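You operate a simulated robot arm through the tools that you are given. There is no shell and no other tool.

You are at the controls of a simulated robot arm. One attempt, no reset.

Task
Zero the counter of washer one and step it dry 2 times.
Fine: water shut and jets at AIR before the first step; the counter ends on 2.

It is judged by the outcome, as a careful person would: the job done as asked, and still so three seconds after it is handed in. It fails if anything else is knocked over, pushed out of place, dropped, spilled or broken.

Robot
A 7-joint arm with a two-finger parallel gripper, fixed in place. Base frame: the origin is on the floor under the middle of its stand, x ahead of it, y to its left, z up. Lengths are in m, angles in rad, forces in N, time in s.
With the tool pointing down near the work surface it reaches from about 0.2 to 0.66 m from the base axis. Its first joint turns from -1.152 to 1.152 rad. Payload 1.57 kg.
The TCP is the grasp point between the finger pads, 0.03 m short of the fingertips. In the tool frame z runs along the fingers and y along their closing line. The gripper opens to 0.11 m. The fingers are 0.024 m wide and 0.012 m thick; the gripper's body (0.048 by 0.112 m) begins 0.078 m behind the TCP.
Orientation is that of the tool frame in the base frame, as a unit quaternion [w, x, y, z]. With the fingers straight down and closing along the base's y, the tool's x points along the base's -x, its y along +y and its z along -z.

Tools
- The arm moves only by the tool arm_command. Its argument "series" is a list of rows, each a list of 3 entries, a list of its own where there are three numbers: the shift along the base's x, y, z in units of 20 mm (1.0 is 20 mm), then the turn, a rotation vector about the base's x, y, z in units of 8 degrees (1.0 is 8 degrees), then the closure in counts, from 0 (fully open) to 255 (shut). In form: [[[x, y, z], [ax, ay, az], jaw], ...]. A call has 1 to 20 rows; each row shifts and turns the commanded pose from where the row before left it. A call with a number of a shift or a turn outside -1 to 1 is refused whole. A row lasts 0.2 s, in which the tool goes at most 0.05 m and 0.15 rad; a call with a longer step from one row to the next is refused whole, and so is a gripper value outside its range. A pose out of reach is approached as far as the arm can. The call stops where the force on the tool passes 80 N (or 10 N more than at its start, if that is more) or the arm is blocked; 0.2 s more then pass. Each finger travels about 0.108 m/s and halts on what it meets, pressing with about 32 N; the grip force reading is that of the motor and also rises with nothing between the fingers. The clock runs only during rows and for 0.2 s after the last one: add rows that do not move to give the fingers time. The reply holds the time, the measured pose of the TCP, the force on the tool along the base axes, the opening and the grip force, in the units named above and with some noise, with the torque about the TCP (base axes, N m) and any sound that the robot's microphone picked up.
- Cameras (640 x 400 px; columns grow to the right, rows downward): "scene" is fixed at [0.1701, -0.4084, 1.3845]; the picture's right is [0.68, -0.73, 0.00], its down [-0.55, -0.51, -0.67] and it looks along [0.49, 0.45, -0.75] (base axes); focal length 226 px, centre (320, 200). "wrist" rides on the gripper at [0.07, 0.016, -0.141] in the tool frame; the picture's right is [-0.23, 0.97, 0.00], its down [-0.86, -0.20, -0.48] and it looks along [-0.47, -0.11, 0.88] (tool axes); focal length 222 px, centre (320, 200). There is no depth. A picture from a camera that has moved, and an enlarged one, comes with that camera's place and axes in the base frame and with its lens.
- camera(camera): a new picture of that camera. It takes no simulated time.
- enlarge(camera, box): a new picture of the part [left, top, right, bottom] of that camera's present view, enlarged. It takes no simulated time.
- job_done(): hands the job in; it is judged then, once.

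Places have to be worked out from the pictures, the camera data and where the tool is seen. Open the gripper and draw the arm clear of the work before you hand the job in, unless the task says otherwise.

The tools are called as a command line: name --argument value ..., lists and objects as JSON in quotes. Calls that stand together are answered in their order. arm_command: Moves the arm, as the interface text tells. Its arguments: {"type":"object","properties":{"series":{"type":"array","items":{"type":"array"}}},"required":["series"]} The other tools are called the same way: camera (camera) takes a picture; enlarge (camera, box) takes an enlarged picture of a part of a camera's view; job_done () hands the job in.

At the start:

```text
time: 0.0
tcp_pos: [0.3448, -0.1035, 1.1779]
tool_rot: [0.0, 0.0, 1.0, 0.0]
contact_force: [0.0, 0.0, 0.1]
moment: [0.03, -0.01, 0.02]
finger_gap: 0.1102
finger_force: 0.1
```

scene: 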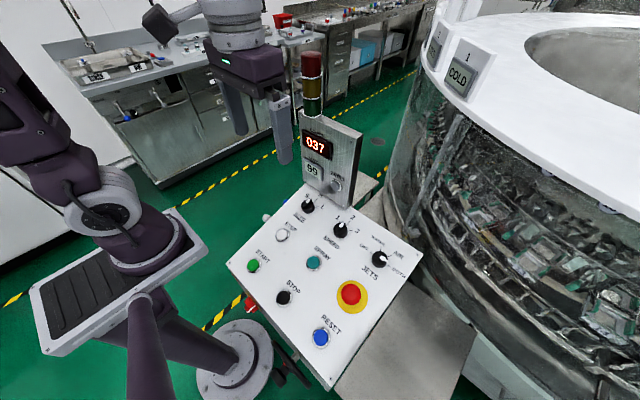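
wrist: 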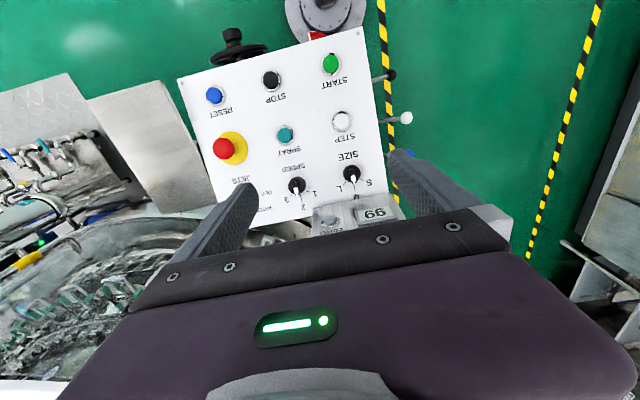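

I'll look closely at the panel first, enlarging the console in both cameras.

enlarge --camera "scene" --box '[220, 170, 440, 390]'

enlarge --camera "scene" --box '[260, 90, 420, 220]'

enlarge --camera "wrist" --box '[170, 20, 430, 240]'

enlarge --camera "scene" --box '[340, 0, 640, 200]'

```text
1.82 times, centred on (330, 280) of scene
camera zoom: at [0.1701, -0.4084, 1.3845], right [0.68, -0.73, 0.0], down [-0.55, -0.51, -0.67], along [0.49, 0.45, -0.75], focal length 412 px, centre (302, 54)
```

zoom: 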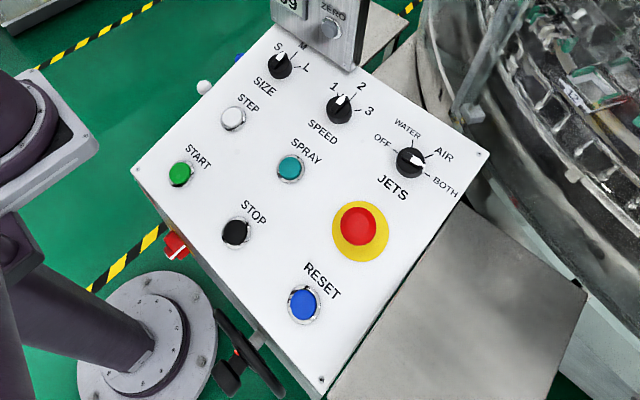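

```text
3.08 times, centred on (340, 155) of scene
camera zoom: at [0.1701, -0.4084, 1.3845], right [0.68, -0.73, 0.0], down [-0.55, -0.51, -0.67], along [0.49, 0.45, -0.75], focal length 697 px, centre (258, 338)
```

zoom: 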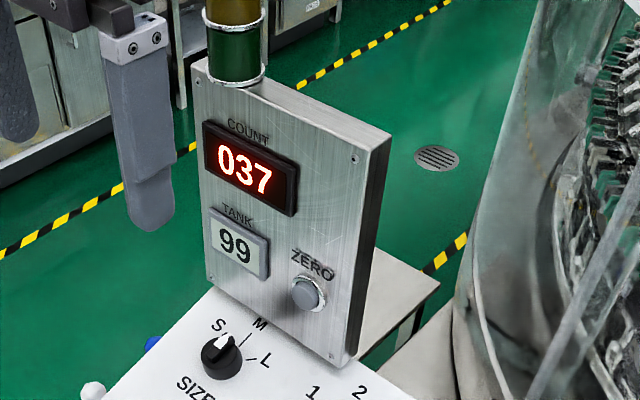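

```text
1.82 times, centred on (300, 130) of wrist
camera zoom: at [0.274, -0.0888, 1.3183], right [0.23, 0.97, 0.0], down [0.86, -0.2, 0.48], along [0.47, -0.11, -0.88], focal length 404 px, centre (356, 327)
```

zoom: 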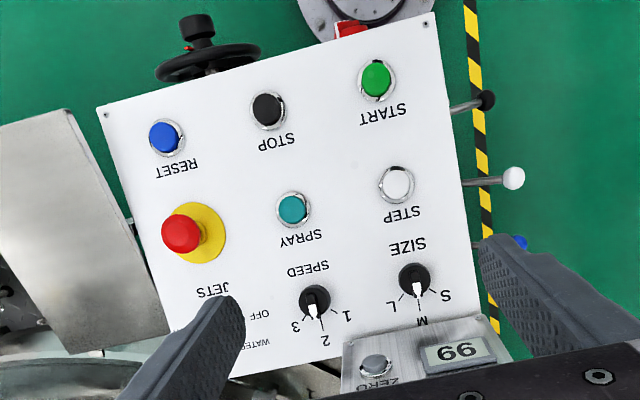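

```text
2.00 times, centred on (490, 100) of scene
camera zoom: at [0.1701, -0.4084, 1.3845], right [0.68, -0.73, 0.0], down [-0.55, -0.51, -0.67], along [0.49, 0.45, -0.75], focal length 453 px, centre (-20, 400)
```

zoom: 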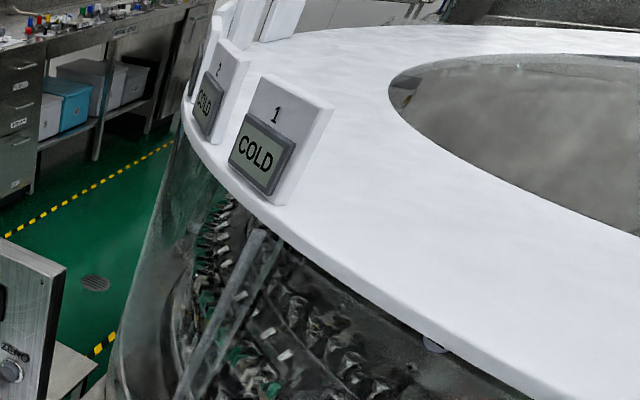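

I'll zoom in on the knob positions, side valves and labels.

enlarge --camera "scene" --box '[350, 225, 420, 285]'

enlarge --camera "scene" --box '[230, 180, 310, 330]'

enlarge --camera "wrist" --box '[280, 0, 440, 160]'

enlarge --camera "scene" --box '[285, 190, 365, 250]'

enlarge --camera "wrist" --box '[160, 20, 300, 100]'

```text
6.67 times, centred on (385, 255) of scene
camera zoom: at [0.1701, -0.4084, 1.3845], right [0.68, -0.73, 0.0], down [-0.55, -0.51, -0.67], along [0.49, 0.45, -0.75], focal length 1510 px, centre (-113, -167)
```

zoom: 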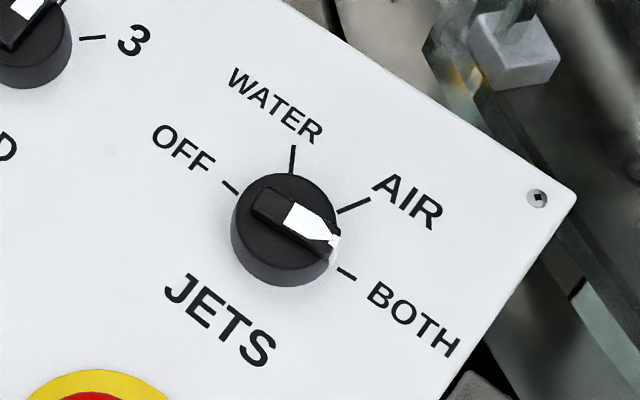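

```text
2.67 times, centred on (270, 255) of scene
camera zoom: at [0.1701, -0.4084, 1.3845], right [0.68, -0.73, 0.0], down [-0.55, -0.51, -0.67], along [0.49, 0.45, -0.75], focal length 604 px, centre (453, 53)
```

zoom: 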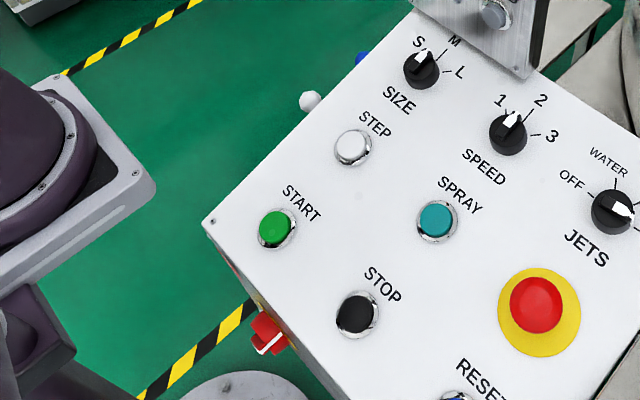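

```text
2.50 times, centred on (360, 80) of wrist
camera zoom: at [0.274, -0.0888, 1.3183], right [0.23, 0.97, 0.0], down [0.86, -0.2, 0.48], along [0.47, -0.11, -0.88], focal length 555 px, centre (220, 500)
```

zoom: 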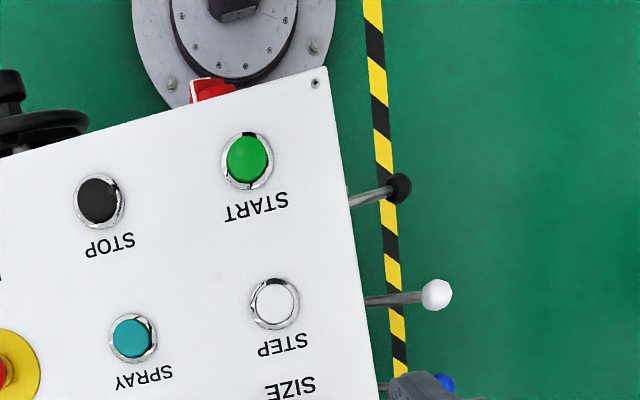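

```text
6.67 times, centred on (325, 220) of scene
camera zoom: at [0.1701, -0.4084, 1.3845], right [0.68, -0.73, 0.0], down [-0.55, -0.51, -0.67], along [0.49, 0.45, -0.75], focal length 1510 px, centre (287, 67)
```

zoom: 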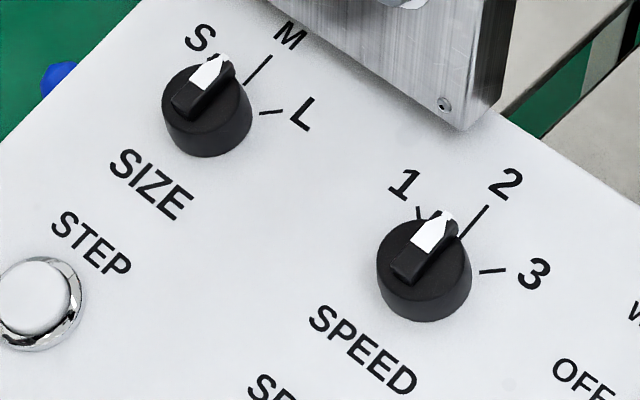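

```text
4.57 times, centred on (230, 60) of wrist
camera zoom: at [0.274, -0.0888, 1.3183], right [0.23, 0.97, 0.0], down [0.86, -0.2, 0.48], along [0.47, -0.11, -0.88], focal length 1015 px, centre (731, 840)
```

zoom: 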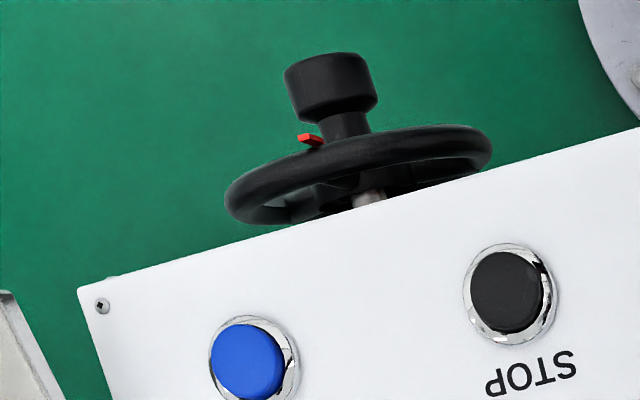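

The jets knob points at BOTH and must go one detent back to AIR. The water shut-off isn't identified yet, but there are ball levers on the console's left side. I'll swing the wrist camera out to the left to read that side, keeping high.

arm_command --series '[[[0, 1, 0], [0, 0, -1], 0], [[0, 1, 0], [0, 0, -1], 0], [[0, 1, 0], [0, 0, -1], 0], [[0, 1, 0], [0, 0, -1], 0], [[0, 1, 0], [0, 0, -1], 0], [[0, 1, 0], [0, 0, -1], 0], [[0, 1, 0], [0, 0, -1], 0], [[0, 1, 0], [0, 0, -1], 0], [[0, 1, 0], [0, 0, -1], 0], [[0, 1, 0], [0, 0, -1], 0], [[0, 1, 0], [0, 0, -1], 0]]'

camera --camera "wrist"

camera --camera "scene"

```text
time: 2.4
tcp_pos: [0.3438, 0.1146, 1.1769]
tool_rot: [0.0, 0.696, 0.718, 0.0]
contact_force: [0.1, 0.4, 0.6]
moment: [-0.04, 0.01, -0.01]
finger_gap: 0.1098
finger_force: 0.0
```

```text
taken
camera wrist: at [0.3573, 0.1857, 1.318], right [0.98, -0.19, 0.0], down [-0.17, -0.86, 0.48], along [-0.09, -0.47, -0.88], focal length 222 px, centre (320, 200)
```

wrist: 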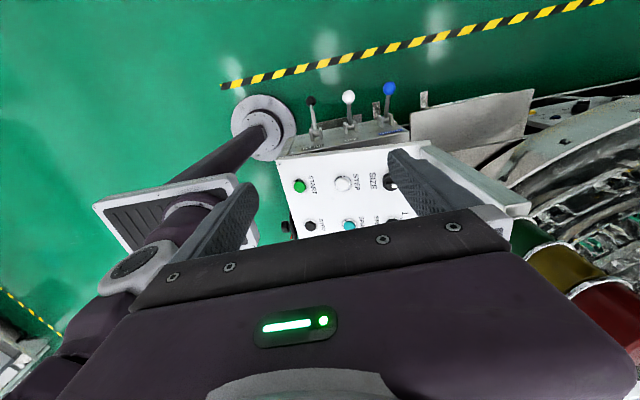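

```text
taken
```

scene: 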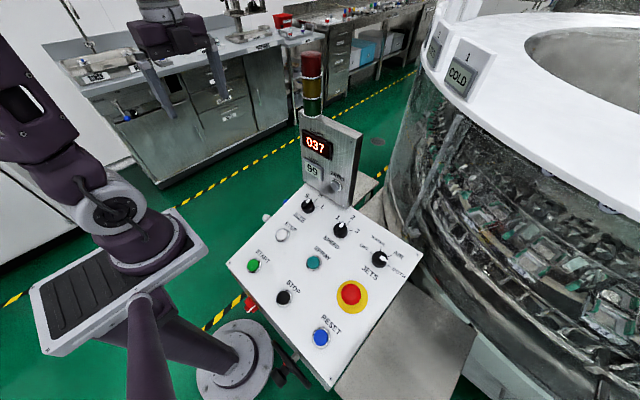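

Three ball levers on a plate with labels are now in view; I'll zoom in on the labels.

enlarge --camera "wrist" --box '[280, 70, 440, 170]'

enlarge --camera "wrist" --box '[290, 115, 350, 155]'

enlarge --camera "wrist" --box '[350, 105, 420, 150]'

```text
4.00 times, centred on (360, 120) of wrist
camera zoom: at [0.3573, 0.1857, 1.318], right [0.98, -0.19, 0.0], down [-0.17, -0.86, 0.48], along [-0.09, -0.47, -0.88], focal length 888 px, centre (160, 520)
```

zoom: 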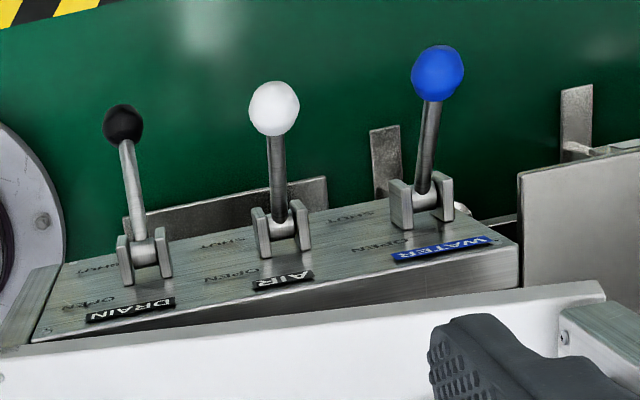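

```text
10.00 times, centred on (320, 135) of wrist
camera zoom: at [0.3573, 0.1857, 1.318], right [0.98, -0.19, 0.0], down [-0.17, -0.86, 0.48], along [-0.09, -0.47, -0.88], focal length 2221 px, centre (320, 850)
```

zoom: 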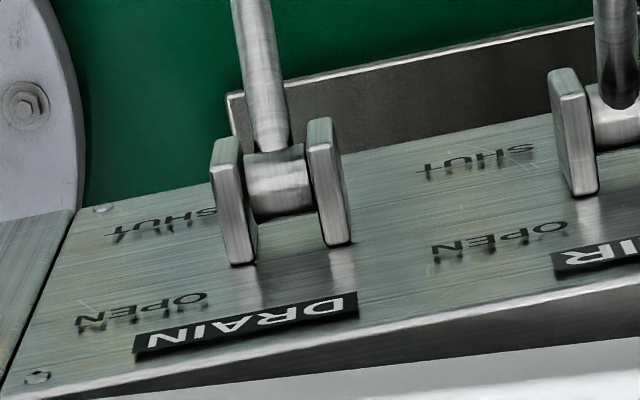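

```text
8.89 times, centred on (385, 128) of wrist
camera zoom: at [0.3573, 0.1857, 1.318], right [0.98, -0.19, 0.0], down [-0.17, -0.86, 0.48], along [-0.09, -0.47, -0.88], focal length 1974 px, centre (-258, 844)
```

zoom: 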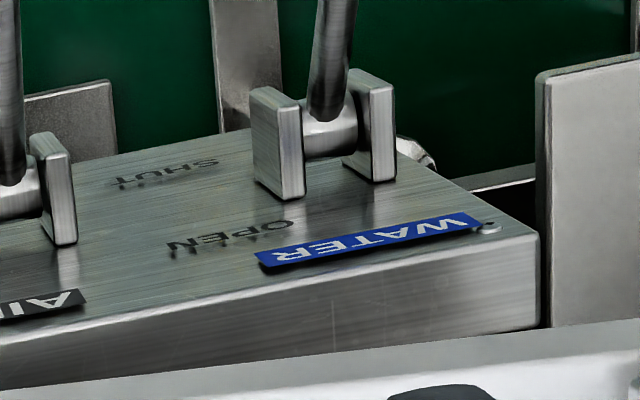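

The levers are DRAIN, AIR and WATER, and each one has SHUT and OPEN marks. I need a lower side view to judge each lever's actual position, so I'll move farther left and down.

arm_command --series '[[[0, 1, 0], [0, 0, 0], 0], [[0, 1, 0], [0, 0, 0], 0], [[0, 1, 0], [0, 0, 0], 0], [[0, 1, -0.5], [0, 0, 0], 0], [[0, 1, -1], [0, 0, 0], 0], [[0, 1, -1], [0, 0, 0], 0], [[0, 1, -1], [0, 0, 0], 0], [[0, 1, -1], [0, 0, 0], 0], [[0, 1, -1], [0, 0, 0], 0], [[0, 1, -1], [0, 0, 0], 0]]'

camera --camera "wrist"

camera --camera "scene"

```text
time: 4.6
tcp_pos: [0.3455, 0.3163, 1.0471]
tool_rot: [-0.001, 0.694, 0.72, 0.0]
contact_force: [-0.8, 0.0, -0.4]
moment: [-0.01, -0.01, 0.0]
finger_gap: 0.1102
finger_force: 0.1
```

```text
taken
camera wrist: at [0.3592, 0.3845, 1.1883], right [0.98, -0.19, 0.0], down [-0.17, -0.86, 0.48], along [-0.09, -0.47, -0.88], focal length 222 px, centre (320, 200)
```

wrist: 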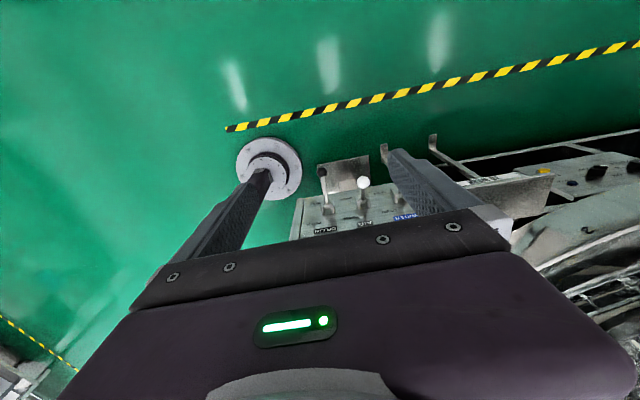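

```text
taken
```

scene: 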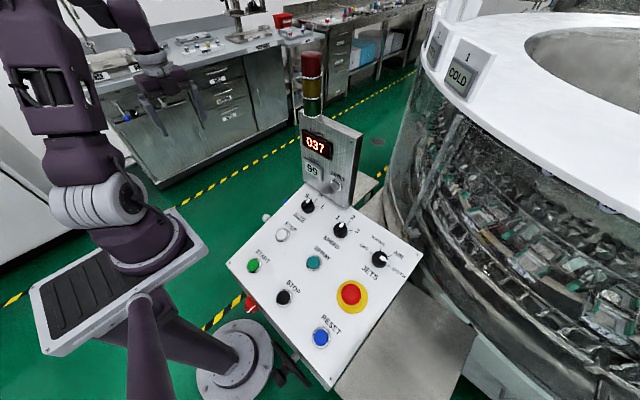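

The blue lever is hidden behind a finger. I'll tilt the tool toward the console and shift in +x for a lower side view.

arm_command --series '[[[1, 0.5, -0.5], [-1, 0, 0], 0], [[1, 0.5, -0.5], [-1, 0, 0], 0], [[1, 0.5, -0.5], [-1, 0, 0], 0], [[1, 0.5, -0.5], [-1, 0, 0], 0], [[1, 0, -0.5], [-1, 0, 0], 0]]'

camera --camera "wrist"

camera --camera "scene"

```text
time: 5.8
tcp_pos: [0.4336, 0.3299, 0.9975]
tool_rot: [0.206, 0.66, 0.692, -0.208]
contact_force: [0.2, -0.6, 0.1]
moment: [0.0, 0.01, -0.01]
finger_gap: 0.1101
finger_force: 0.0
out of reach, approached as far as the arm can: row 5
```

```text
taken
camera wrist: at [0.4436, 0.4672, 1.0749], right [0.98, -0.15, 0.11], down [-0.17, -0.45, 0.88], along [-0.08, -0.88, -0.47], focal length 222 px, centre (320, 200)
```

wrist: 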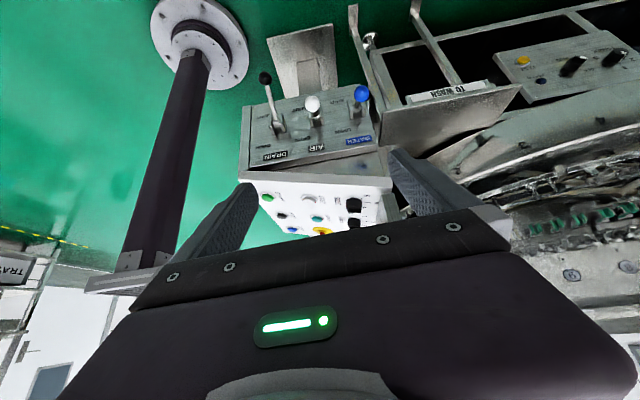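

```text
taken
```

scene: 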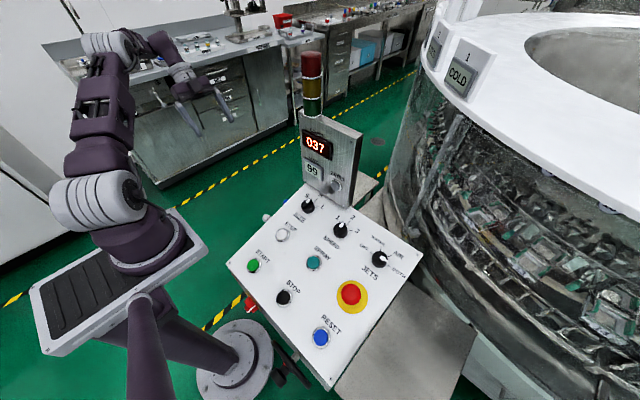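

Now the lever panel is visible from the side; I'll zoom in on it.

enlarge --camera "wrist" --box '[230, 60, 410, 180]'

enlarge --camera "wrist" --box '[320, 75, 390, 150]'

enlarge --camera "wrist" --box '[390, 20, 640, 180]'

```text
3.33 times, centred on (320, 120) of wrist
camera zoom: at [0.4436, 0.4672, 1.0749], right [0.98, -0.15, 0.11], down [-0.17, -0.45, 0.88], along [-0.08, -0.88, -0.47], focal length 740 px, centre (320, 467)
```

zoom: 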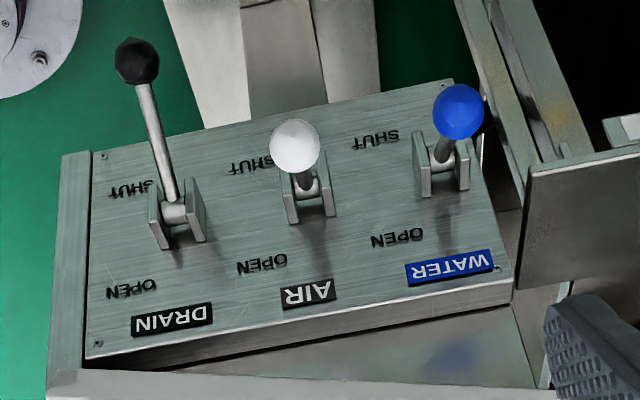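

```text
5.33 times, centred on (355, 112) of wrist
camera zoom: at [0.4436, 0.4672, 1.0749], right [0.98, -0.15, 0.11], down [-0.17, -0.45, 0.88], along [-0.08, -0.88, -0.47], focal length 1185 px, centre (133, 667)
```

zoom: 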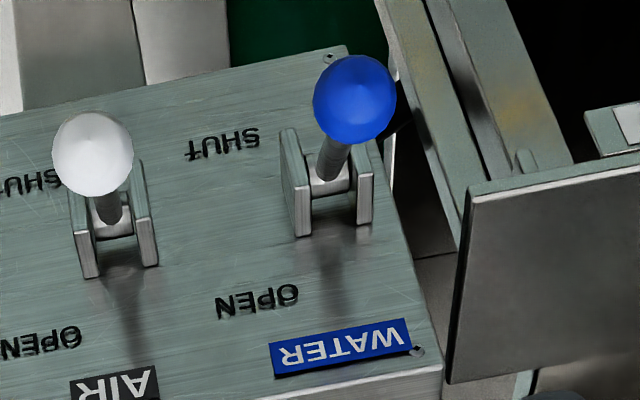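

```text
2.50 times, centred on (515, 100) of wrist
camera zoom: at [0.4436, 0.4672, 1.0749], right [0.98, -0.15, 0.11], down [-0.17, -0.45, 0.88], along [-0.08, -0.88, -0.47], focal length 555 px, centre (-168, 450)
```

zoom: 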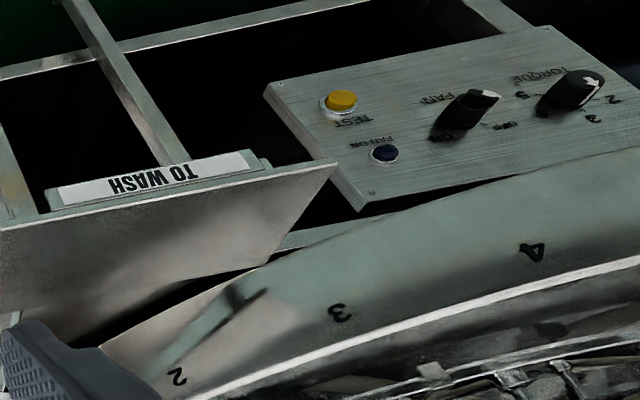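

DRAIN's ball sits low, at SHUT. AIR and WATER are both up at OPEN, with the water ball at about (0.536, 0.128, 0.648) and its pivot near (0.536, 0.04, 0.59). I'll straighten the tool and move toward a spot above the water lever with the fingers closed.

arm_command --series '[[[0, -1, 0], [1, 0, 0], 100], [[0, -1, 0], [1, 0, 0], 255], [[0, -1, 0], [1, 0, 0], 255], [[0, -1, 0], [1, 0, 0], 255], [[0, -1, 0], [1, 0, 0], 255], [[0, -1, 0], [0, 0, 0], 255], [[0, 0, 0], [0, 0, 0], 255]]'

```text
time: 7.4
tcp_pos: [0.4329, 0.2096, 0.9968]
tool_rot: [-0.033, 0.691, 0.721, 0.043]
contact_force: [0.1, 0.6, 0.2]
moment: [0.01, -0.01, -0.02]
finger_gap: 0.0
finger_force: 21.1
```

The tool is about 6° past vertical, so I'll correct that. Then I'll move over the water lever at a safe height.

arm_command --series '[[[0.9, -0.6, 0], [-0.77, 0, 0], 255], [[0.9, -0.7, 0], [0, 0, 0], 255], [[0.9, -0.7, -0.5], [0, 0, 0], 255], [[0.9, -0.7, -1], [0, 0, 0], 255], [[0.9, -0.7, -1], [0, 0, 0], 255], [[0.65, -0.7, -1], [0, 0, 0], 255], [[0, 0, -1], [0, 0, 0], 255], [[0, 0, -1], [0, 0, 0], 255], [[0, 0, -1], [0, 0, 0], 255]]'

camera --camera "wrist"

camera --camera "scene"

```text
time: 9.4
tcp_pos: [0.5354, 0.1274, 0.868]
tool_rot: [0.005, 0.692, 0.722, 0.004]
contact_force: [0.4, -0.1, -0.4]
moment: [-0.01, -0.02, -0.01]
finger_gap: 0.0
finger_force: 21.7
```

```text
taken
camera wrist: at [0.5458, 0.1988, 1.0094], right [0.98, -0.18, 0.01], down [-0.17, -0.86, 0.48], along [-0.08, -0.47, -0.88], focal length 222 px, centre (320, 200)
```

wrist: 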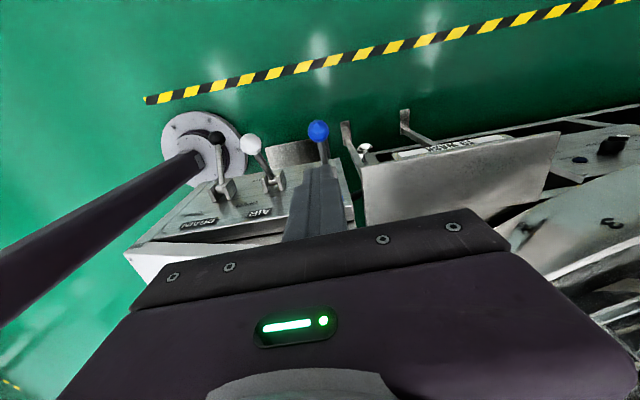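

```text
taken
```

scene: 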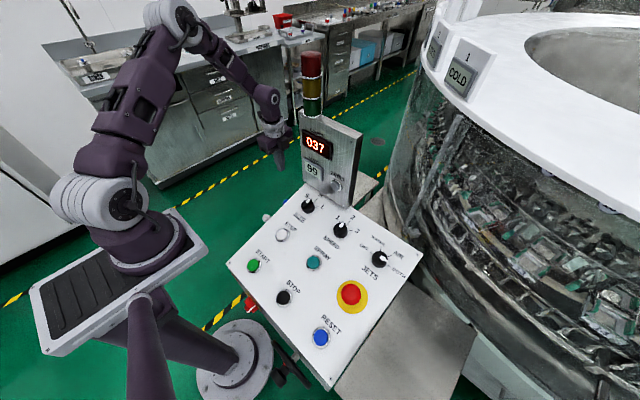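

The blue ball sits where I computed it, directly under the closed fingertips. I'll shift slightly outward and descend to just above it.

arm_command --series '[[[0, 0.2, -1], [0, 0, 0], 255], [[0, 0, -1], [0, 0, 0], 255], [[0, 0, -1], [0, 0, 0], 255], [[0, 0, -1], [0, 0, 0], 255], [[0, 0, -1], [0, 0, 0], 255], [[0, 0, -1], [0, 0, 0], 255], [[0, 0, -1], [0, 0, 0], 255], [[0, 0, -0.5], [0, 0, 0], 255]]'

camera --camera "wrist"

camera --camera "scene"

```text
time: 11.2
tcp_pos: [0.5344, 0.1317, 0.7188]
tool_rot: [0.004, 0.691, 0.723, 0.004]
contact_force: [-0.3, -0.4, 1.0]
moment: [-0.04, 0.02, -0.01]
finger_gap: 0.0
finger_force: 21.0
```

```text
taken
camera wrist: at [0.5449, 0.2029, 0.8602], right [0.98, -0.18, 0.01], down [-0.17, -0.86, 0.48], along [-0.08, -0.47, -0.88], focal length 222 px, centre (320, 200)
```

wrist: 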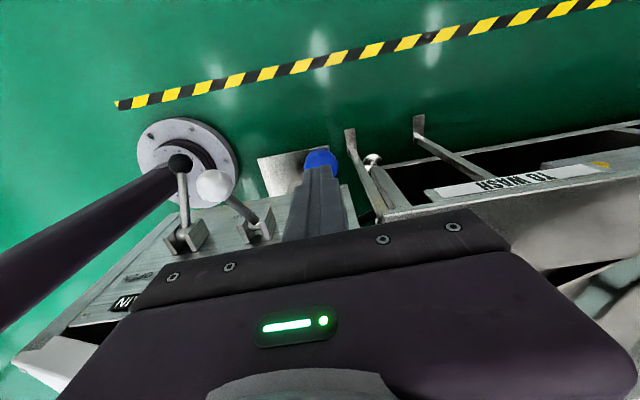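

```text
taken
```

scene: 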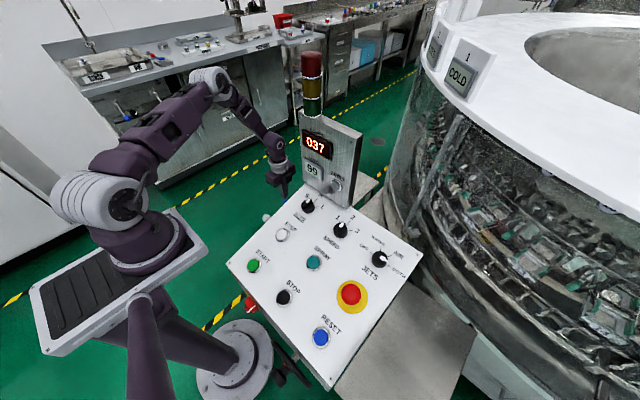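

The fingertips are about 2 cm above the ball. I'll push down now in 10 mm rows.

arm_command --series '[[[0, 0, -0.5], [0, 0, 0], 255], [[0, 0, -0.5], [0, 0, 0], 255], [[0, 0, -0.5], [0, 0, 0], 255], [[0, 0, -0.5], [0, 0, 0], 255], [[0, 0, -0.5], [0, 0, 0], 255], [[0, 0, -0.5], [0, 0, 0], 255], [[0, 0, -0.5], [0, 0, 0], 255]]'

camera --camera "wrist"

```text
time: 12.8
tcp_pos: [0.5339, 0.1314, 0.6489]
tool_rot: [0.005, 0.691, 0.722, 0.004]
contact_force: [-0.7, -0.7, 0.3]
moment: [0.01, -0.04, 0.0]
finger_gap: 0.0
finger_force: 21.0
```

```text
taken
camera wrist: at [0.5452, 0.2022, 0.7897], right [0.98, -0.18, 0.01], down [-0.17, -0.86, 0.48], along [-0.08, -0.47, -0.88], focal length 222 px, centre (320, 200)
```

wrist: 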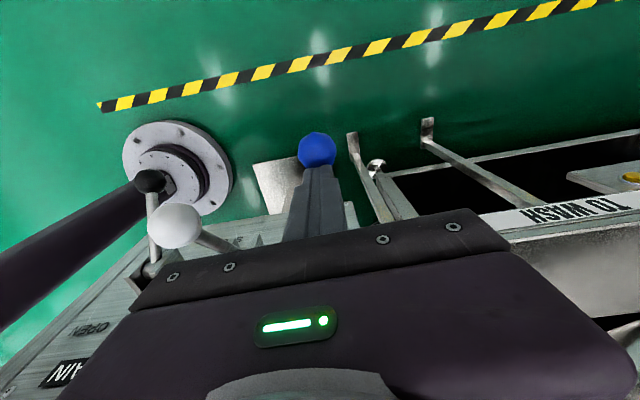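

The ball is following: it's now near (0.535, 0.15, 0.60), so the lever is about horizontal and the force is tiny. I'll continue pushing down.

arm_command --series '[[[0, 0, -0.5], [0, 0, 0], 255], [[0, 0, -0.5], [0, 0, 0], 255], [[0, 0, -0.5], [0, 0, 0], 255], [[0, 0, -0.5], [0, 0, 0], 255], [[0, 0, -0.5], [0, 0, 0], 255]]'

camera --camera "wrist"

```text
time: 14.0
tcp_pos: [0.5345, 0.1321, 0.5977]
tool_rot: [0.005, 0.692, 0.722, 0.004]
contact_force: [0.2, 0.0, 0.7]
moment: [-0.06, -0.04, 0.01]
finger_gap: 0.0
finger_force: 21.3
```

```text
taken
camera wrist: at [0.5449, 0.2024, 0.7391], right [0.98, -0.18, 0.01], down [-0.17, -0.86, 0.48], along [-0.08, -0.47, -0.88], focal length 222 px, centre (320, 200)
```

wrist: 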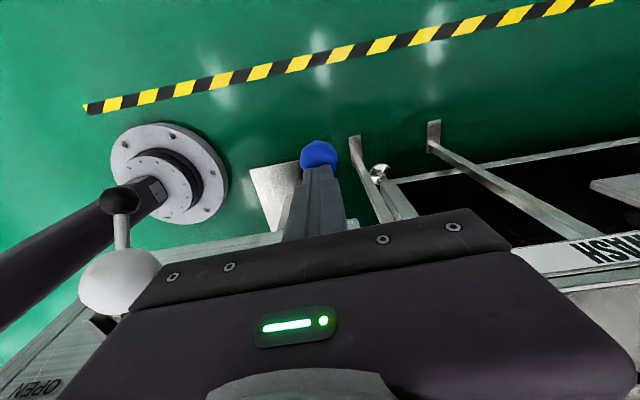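

The lever is about 22° below horizontal, with DRAIN's shut position at about 35°. I'll do a few more careful steps to the stop.

arm_command --series '[[[0, 0, -0.4], [0, 0, 0], 255], [[0, 0, -0.4], [0, 0, 0], 255], [[0, 0, -0.4], [0, 0, 0], 255]]'

camera --camera "wrist"

```text
time: 14.8
tcp_pos: [0.5342, 0.133, 0.5749]
tool_rot: [0.005, 0.691, 0.722, 0.003]
contact_force: [-0.6, -0.9, 1.8]
moment: [-0.03, 0.0, 0.01]
finger_gap: 0.0003
finger_force: 20.8
```

```text
taken
camera wrist: at [0.5451, 0.203, 0.7164], right [0.98, -0.18, 0.01], down [-0.17, -0.86, 0.48], along [-0.08, -0.47, -0.88], focal length 222 px, centre (320, 200)
```

wrist: 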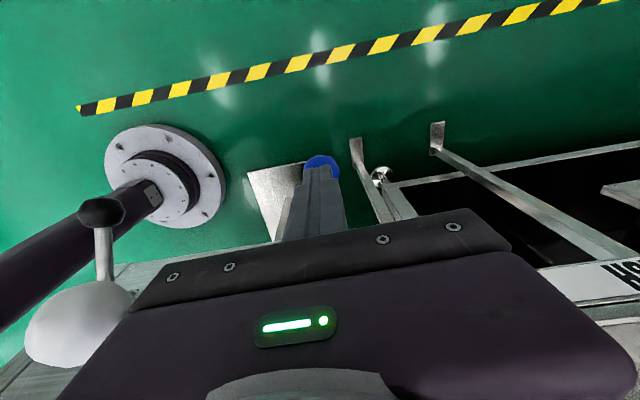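

The lever is at about −34°, matching DRAIN's shut angle. I'll make one small extra press to confirm the stop.

arm_command --series '[[[0, 0, -0.2], [0, 0, 0], 255], [[0, 0, -0.2], [0, 0, 0], 255]]'

```text
time: 15.3
tcp_pos: [0.5363, 0.1317, 0.5744]
tool_rot: [0.004, 0.692, 0.722, 0.002]
contact_force: [-15.3, -2.9, 41.0]
moment: [-0.22, 0.42, -0.16]
finger_gap: 0.0
finger_force: 20.7
stopped in row 2: the force on the tool passed its limit at 97 N (the readings are from after the stop); the commanded pose is now the measured one
```

Firm stop reached, so the lever is fully down. I'll back straight up and verify it stays.

arm_command --series '[[[0, 0, 0.5], [0, 0, 0], 255], [[0, 0, 1], [0, 0, 0], 255], [[0, 0, 1], [0, 0, 0], 255], [[0, 0, 1], [0, 0, 0], 255], [[0, 0, 1], [0, 0, 0], 255], [[0, 0, 1], [0, 0, 0], 255], [[0, 0, 1], [0, 0, 0], 255], [[0, 0, 1], [0, 0, 0], 255], [[0, 0, 1], [0, 0, 0], 255], [[0, 0, 1], [0, 0, 0], 255], [[0, 0, 1], [0, 0, 0], 255], [[0, 0, 1], [0, 0, 0], 255], [[0, 0, 1], [0, 0, 0], 255], [[0, 0, 1], [0, 0, 0], 255]]'

camera --camera "wrist"

camera --camera "scene"

```text
time: 18.3
tcp_pos: [0.5355, 0.1314, 0.8427]
tool_rot: [0.004, 0.692, 0.722, 0.002]
contact_force: [0.9, 0.6, -0.4]
moment: [0.03, -0.01, -0.02]
finger_gap: 0.0
finger_force: 21.5
```

```text
taken
camera wrist: at [0.5466, 0.2034, 0.9838], right [0.98, -0.18, 0.01], down [-0.16, -0.86, 0.48], along [-0.08, -0.47, -0.88], focal length 222 px, centre (320, 200)
```

wrist: 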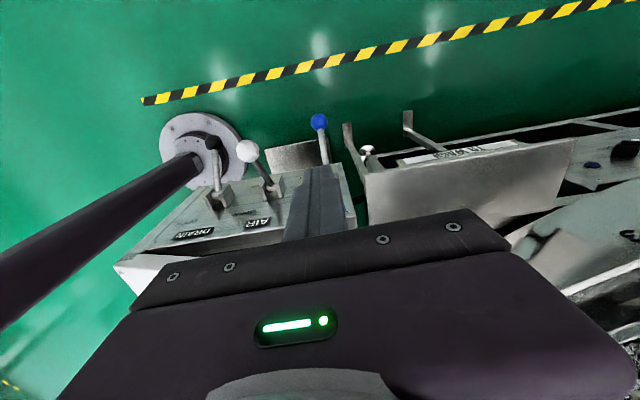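

```text
taken
```

scene: 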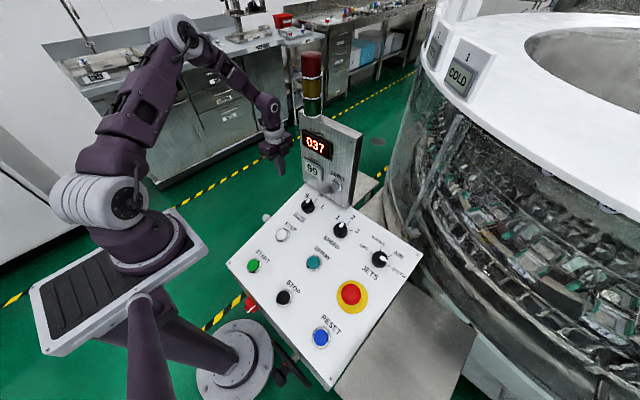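

enlarge --camera "wrist" --box '[160, 90, 380, 260]'

```text
2.35 times, centred on (270, 175) of wrist
camera zoom: at [0.5466, 0.2034, 0.9838], right [0.98, -0.18, 0.01], down [-0.16, -0.86, 0.48], along [-0.08, -0.47, -0.88], focal length 523 px, centre (438, 259)
```

zoom: 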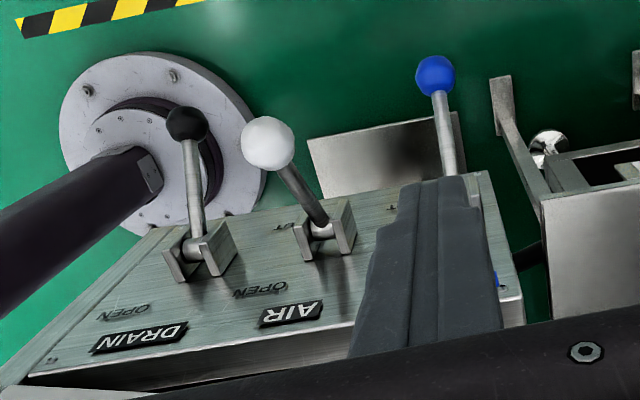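

The WATER lever now lies at SHUT like DRAIN, and AIR is unchanged at OPEN. Next is JETS: I'll retreat back and up away from the display box and light tower, then move toward −y over the panel.

arm_command --series '[[[-1, 0, 0.8], [0, 0, 0], 255], [[-1, 0, 1], [0, 0, 0], 255], [[-1, 0, 1], [0, 0, 0], 255], [[-1, 0, 1], [0, 0, 0], 255], [[-1, 0, 1], [0, 0, 0], 255], [[-1, 0, 1], [0, 0, 0], 255], [[-1, 0, 1], [0, 0, 0], 255], [[-0.5, -1, 1], [0, 0, 0], 255], [[0, -1, 1], [0, 0, 0], 255], [[0, -1, 1], [0, 0, 0], 255], [[0, -1, 0], [0, 0, 0], 255], [[0, -1, 0], [0, 0, 0], 255], [[0, -1, 0], [0, 0, 0], 255], [[0, -1, 0], [0, 0, 0], 255], [[0, -1, 0], [0, 0, 0], 255], [[0, -1, 0], [0, 0, 0], 255], [[0, -1, 0], [0, 0, 0], 255], [[0, -1, 0], [0, 0, 0], 255], [[0, -1, 0], [0, 0, 0], 255], [[0, -1, 0], [0, 0, 0], 255]]'

camera --camera "wrist"

camera --camera "scene"

```text
time: 22.5
tcp_pos: [0.3837, -0.1278, 1.0402]
tool_rot: [0.004, 0.691, 0.723, 0.002]
contact_force: [-0.9, 0.5, -0.5]
moment: [0.01, 0.02, -0.01]
finger_gap: 0.0
finger_force: 21.0
```

```text
taken
camera wrist: at [0.3959, -0.0571, 1.1802], right [0.98, -0.18, 0.01], down [-0.17, -0.86, 0.48], along [-0.08, -0.47, -0.88], focal length 222 px, centre (320, 200)
```

wrist: 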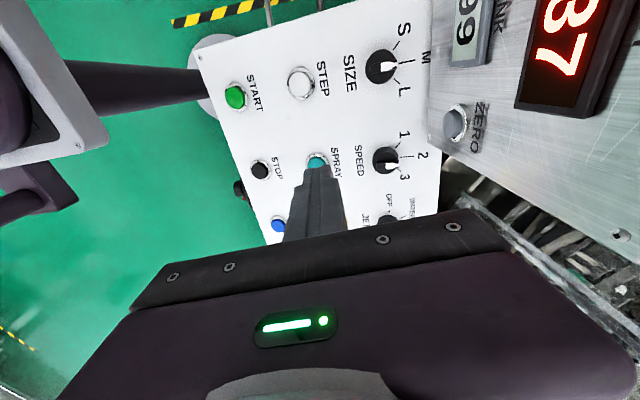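

```text
taken
```

scene: 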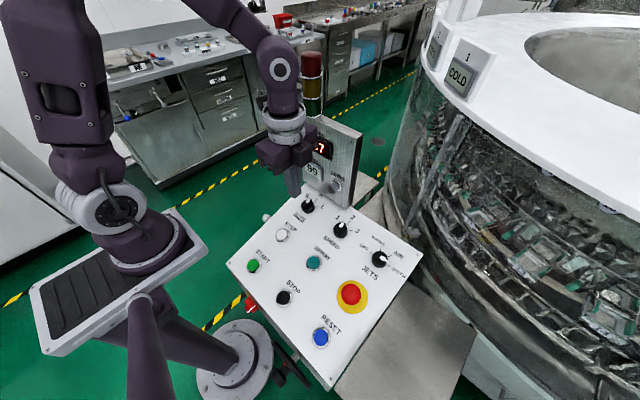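

The SIZE, SPEED and JETS knobs lie in one row, with JETS at about (0.49, −0.332) and its top near z 0.82. The panel slopes about 14°. I'll open the gripper, tilt the tool to the panel normal, and go to about 10 cm above the JETS knob for a look.

arm_command --series '[[[0.33, -0.93, -0.2], [0, -0.16, 0], 0], [[0.33, -0.93, -0.2], [0, -0.16, 0], 0], [[0.33, -0.93, -0.2], [0, -0.16, 0], 0], [[0.33, -0.93, -0.2], [0, -0.16, 0], 0], [[0.33, -0.93, -0.2], [0, -0.16, 0], 0], [[0.33, -0.93, -0.2], [0, -0.16, 0], 0], [[0.33, -0.93, -0.2], [0, -0.16, 0], 0], [[0.33, -0.93, -0.2], [0, -0.16, 0], 0], [[0.33, -0.93, -0.2], [0, -0.16, 0], 0], [[0.33, -0.93, -0.2], [0, -0.16, 0], 0], [[0.33, -0.93, -0.2], [0, -0.15, 0], 0]]'

camera --camera "wrist"

camera --camera "scene"

```text
time: 24.9
tcp_pos: [0.4594, -0.3329, 0.9927]
tool_rot: [0.092, 0.686, 0.717, 0.086]
contact_force: [-0.1, -0.7, 0.5]
moment: [0.0, -0.01, -0.01]
finger_gap: 0.11
finger_force: 0.0
```

```text
taken
camera wrist: at [0.4355, -0.262, 1.1339], right [0.95, -0.18, 0.25], down [-0.28, -0.86, 0.43], along [0.13, -0.47, -0.87], focal length 222 px, centre (320, 200)
```

wrist: 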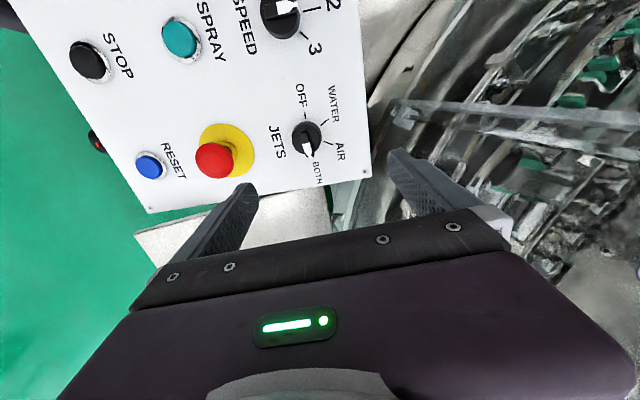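

```text
taken
```

scene: 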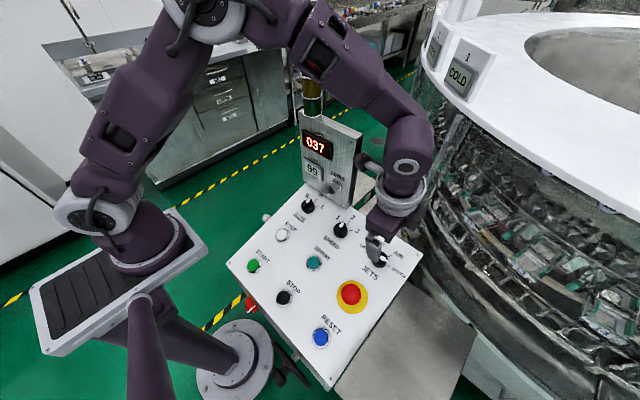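

enlarge --camera "wrist" --box '[260, 70, 370, 200]'

enlarge --camera "wrist" --box '[220, 60, 520, 260]'

```text
3.08 times, centred on (315, 135) of wrist
camera zoom: at [0.4355, -0.262, 1.1339], right [0.95, -0.18, 0.25], down [-0.28, -0.86, 0.43], along [0.13, -0.47, -0.87], focal length 684 px, centre (335, 400)
```

zoom: 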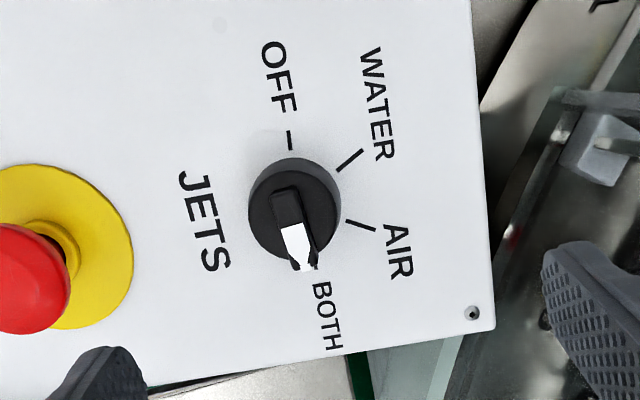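

```text
2.00 times, centred on (370, 160) of wrist
camera zoom: at [0.4355, -0.262, 1.1339], right [0.95, -0.18, 0.25], down [-0.28, -0.86, 0.43], along [0.13, -0.47, -0.87], focal length 444 px, centre (220, 280)
```

zoom: 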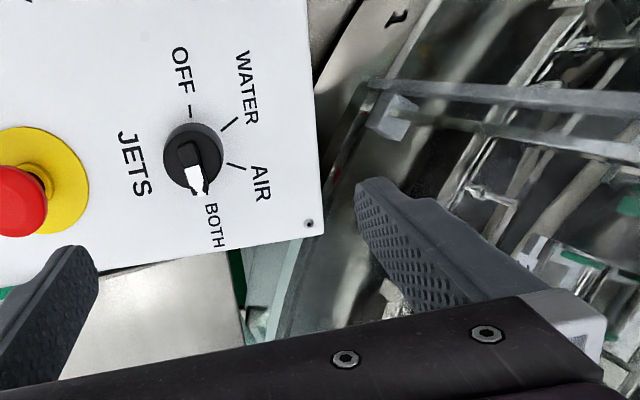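

The pointer is confirmed at BOTH, pointing toward −y, and the knob top is near (0.486, −0.332, 0.828). I'll narrow the fingers to about 36 mm to stay clear of the E-stop, then descend along the tilted axis to about 3 cm above the knob.

arm_command --series '[[[-0.2, 0.05, 0], [0, 0, 0], 172], [[0.15, 0, -0.85], [0, 0, 0], 172], [[0.15, 0, -0.9], [0, 0, 0], 172], [[0.15, 0, -0.9], [0, 0, 0], 172], [[0.15, 0, -0.9], [0, 0, 0], 172], [[0.15, 0, -0.9], [0, 0, 0], 172], [[0.03, 0, -0.85], [0, 0, 0], 172], [[0, 0, 0], [0, 0, 0], 172]]'

camera --camera "wrist"

enlarge --camera "wrist" --box '[240, 80, 400, 240]'

enlarge --camera "scene" --box '[330, 190, 430, 290]'

```text
time: 26.7
tcp_pos: [0.4687, -0.3299, 0.8887]
tool_rot: [0.092, 0.685, 0.717, 0.086]
contact_force: [-0.1, 0.4, 0.4]
moment: [0.02, -0.03, -0.01]
finger_gap: 0.0359
finger_force: 0.0
```

```text
taken
camera wrist: at [0.446, -0.2603, 1.0284], right [0.95, -0.18, 0.25], down [-0.28, -0.86, 0.43], along [0.13, -0.47, -0.87], focal length 222 px, centre (320, 200)
```

wrist: 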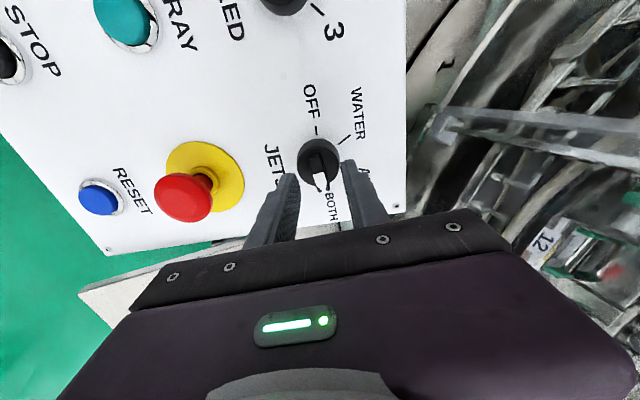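

```text
2.50 times, centred on (320, 160) of wrist
camera zoom: at [0.446, -0.2603, 1.0284], right [0.95, -0.18, 0.25], down [-0.28, -0.86, 0.43], along [0.13, -0.47, -0.87], focal length 555 px, centre (320, 300)
```

zoom: 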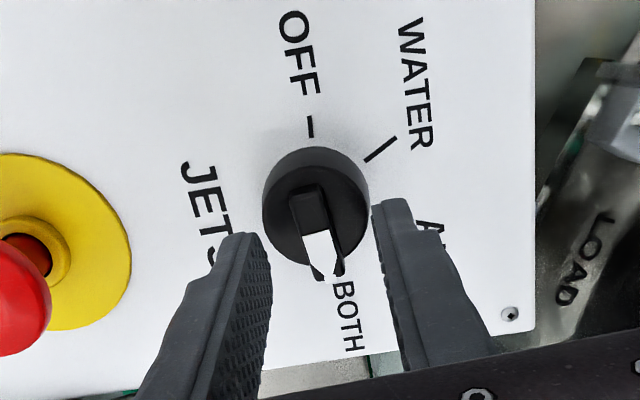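

```text
4.00 times, centred on (380, 240) of scene
camera zoom: at [0.1701, -0.4084, 1.3845], right [0.68, -0.73, 0.0], down [-0.55, -0.51, -0.67], along [0.49, 0.45, -0.75], focal length 906 px, centre (80, 40)
```

zoom: 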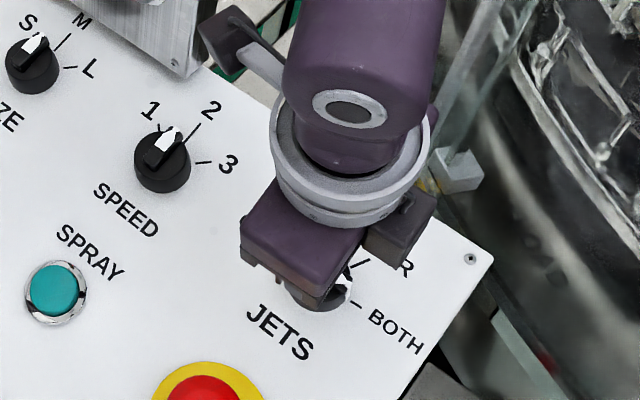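

The fingers straddle the bar nicely, and the knob axis is about 5 mm farther toward −y than the tool axis. I'll correct that and descend another ~25 mm along the tool axis.

arm_command --series '[[[-0.07, -0.25, 0], [0, 0, 0], 172], [[0.1, 0, -0.4], [0, 0, 0], 172], [[0.1, 0, -0.4], [0, 0, 0], 172], [[0.1, 0, -0.4], [0, 0, 0], 172]]'

enlarge --camera "wrist" --box '[240, 80, 400, 240]'

enlarge --camera "scene" --box '[345, 215, 425, 295]'

```text
time: 27.9
tcp_pos: [0.4746, -0.3362, 0.8711]
tool_rot: [0.092, 0.686, 0.717, 0.088]
contact_force: [-11.3, 8.9, 23.1]
moment: [0.44, -0.28, 0.15]
finger_gap: 0.0318
finger_force: 0.1
stopped in row 4: the force on the tool passed its limit at 84 N (the readings are from after the stop); the commanded pose is now the measured one
```

```text
2.50 times, centred on (320, 160) of wrist
camera zoom: at [0.4516, -0.2658, 1.0103], right [0.95, -0.18, 0.25], down [-0.28, -0.86, 0.42], along [0.14, -0.47, -0.87], focal length 555 px, centre (320, 300)
```

zoom: 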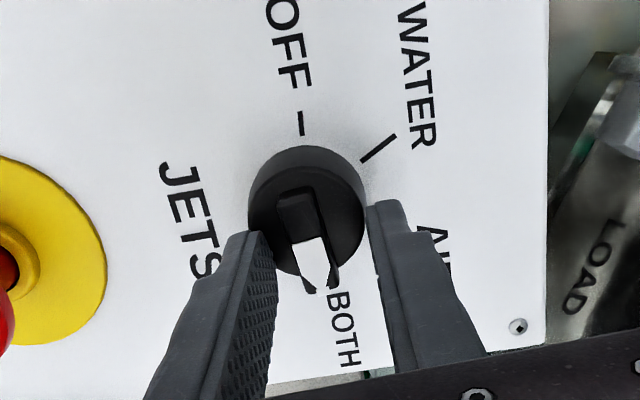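

```text
5.00 times, centred on (385, 255) of scene
camera zoom: at [0.1695, -0.408, 1.3847], right [0.68, -0.73, 0.0], down [-0.55, -0.51, -0.67], along [0.49, 0.45, -0.75], focal length 1132 px, centre (-5, -75)
```

zoom: 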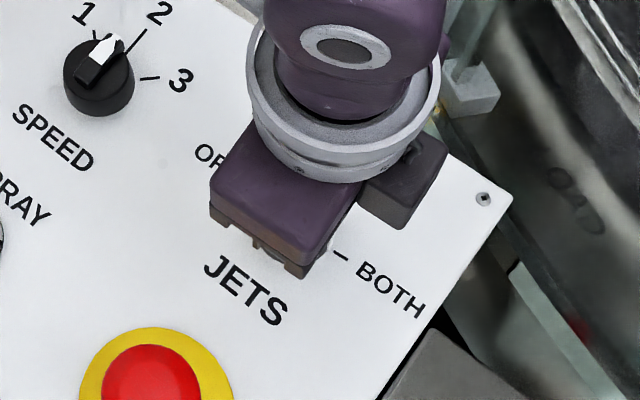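

A contact stopped the descent, and the torque suggests the right (+x) fingertip touched something. I'll look closer before doing anything else.

enlarge --camera "wrist" --box '[290, 120, 370, 200]'

camera --camera "scene"

camera --camera "wrist"

```text
5.00 times, centred on (330, 160) of wrist
camera zoom: at [0.4516, -0.2658, 1.0103], right [0.95, -0.18, 0.25], down [-0.28, -0.86, 0.42], along [0.14, -0.47, -0.87], focal length 1111 px, centre (270, 400)
```

zoom: 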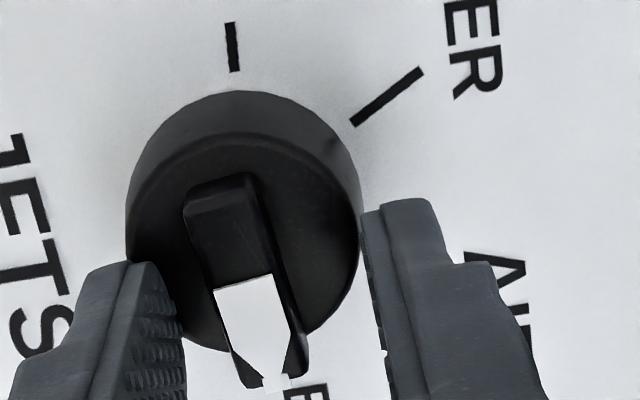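

```text
taken
```

scene: 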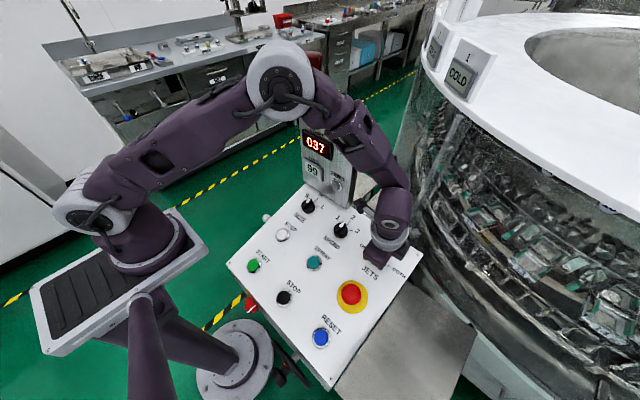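

```text
taken
camera wrist: at [0.4516, -0.2658, 1.0103], right [0.95, -0.18, 0.25], down [-0.28, -0.86, 0.42], along [0.14, -0.47, -0.87], focal length 222 px, centre (320, 200)
```

wrist: 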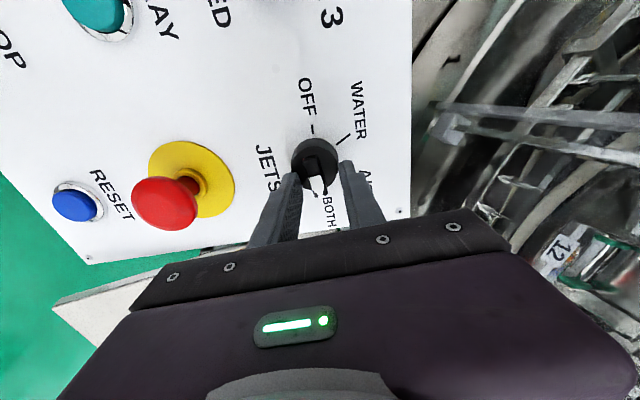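

Re-triangulating the tick marks puts the panel surface near z 0.817 at x 0.49, about 25 mm higher than I'd assumed. So the right fingertip is resting on the knob's cylinder top and the bar is already between the fingers. I'll relieve the contact by 2 mm and close on the bar.

arm_command --series '[[[-0.02, 0, 0.1], [0, 0, 0], 172], [[0, 0, 0], [0, 0, 0], 200], [[0, 0, 0], [0, 0, 0], 255], [[0, 0, 0], [0, 0, 0], 255]]'

enlarge --camera "wrist" --box '[280, 110, 380, 200]'

```text
time: 28.9
tcp_pos: [0.4736, -0.3382, 0.8712]
tool_rot: [0.093, 0.686, 0.716, 0.087]
contact_force: [-24.6, 3.3, 7.3]
moment: [0.26, 0.4, 0.92]
finger_gap: 0.0132
finger_force: 29.6
```

```text
4.44 times, centred on (330, 155) of wrist
camera zoom: at [0.4498, -0.267, 1.0103], right [0.95, -0.18, 0.25], down [-0.28, -0.86, 0.43], along [0.13, -0.47, -0.87], focal length 987 px, centre (276, 400)
```

zoom: 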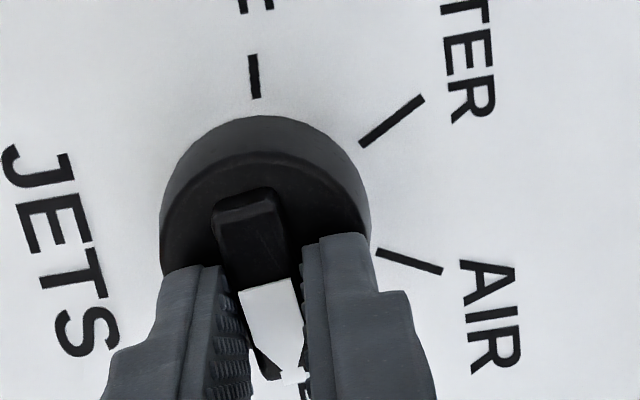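

The bar is gripped with a 13 mm gap and firm force. The tool is being pulled about −25 N in x, so I'll ease the commanded position a couple of mm toward −x before turning.

arm_command --series '[[[-0.1, 0, -0.02], [0, 0, 0], 255], [[0, 0, 0], [0, 0, 0], 255]]'

```text
time: 29.5
tcp_pos: [0.4732, -0.3372, 0.8709]
tool_rot: [0.094, 0.686, 0.716, 0.087]
contact_force: [-16.7, -3.0, -2.0]
moment: [-0.07, 0.24, 0.75]
finger_gap: 0.0132
finger_force: 30.1
```

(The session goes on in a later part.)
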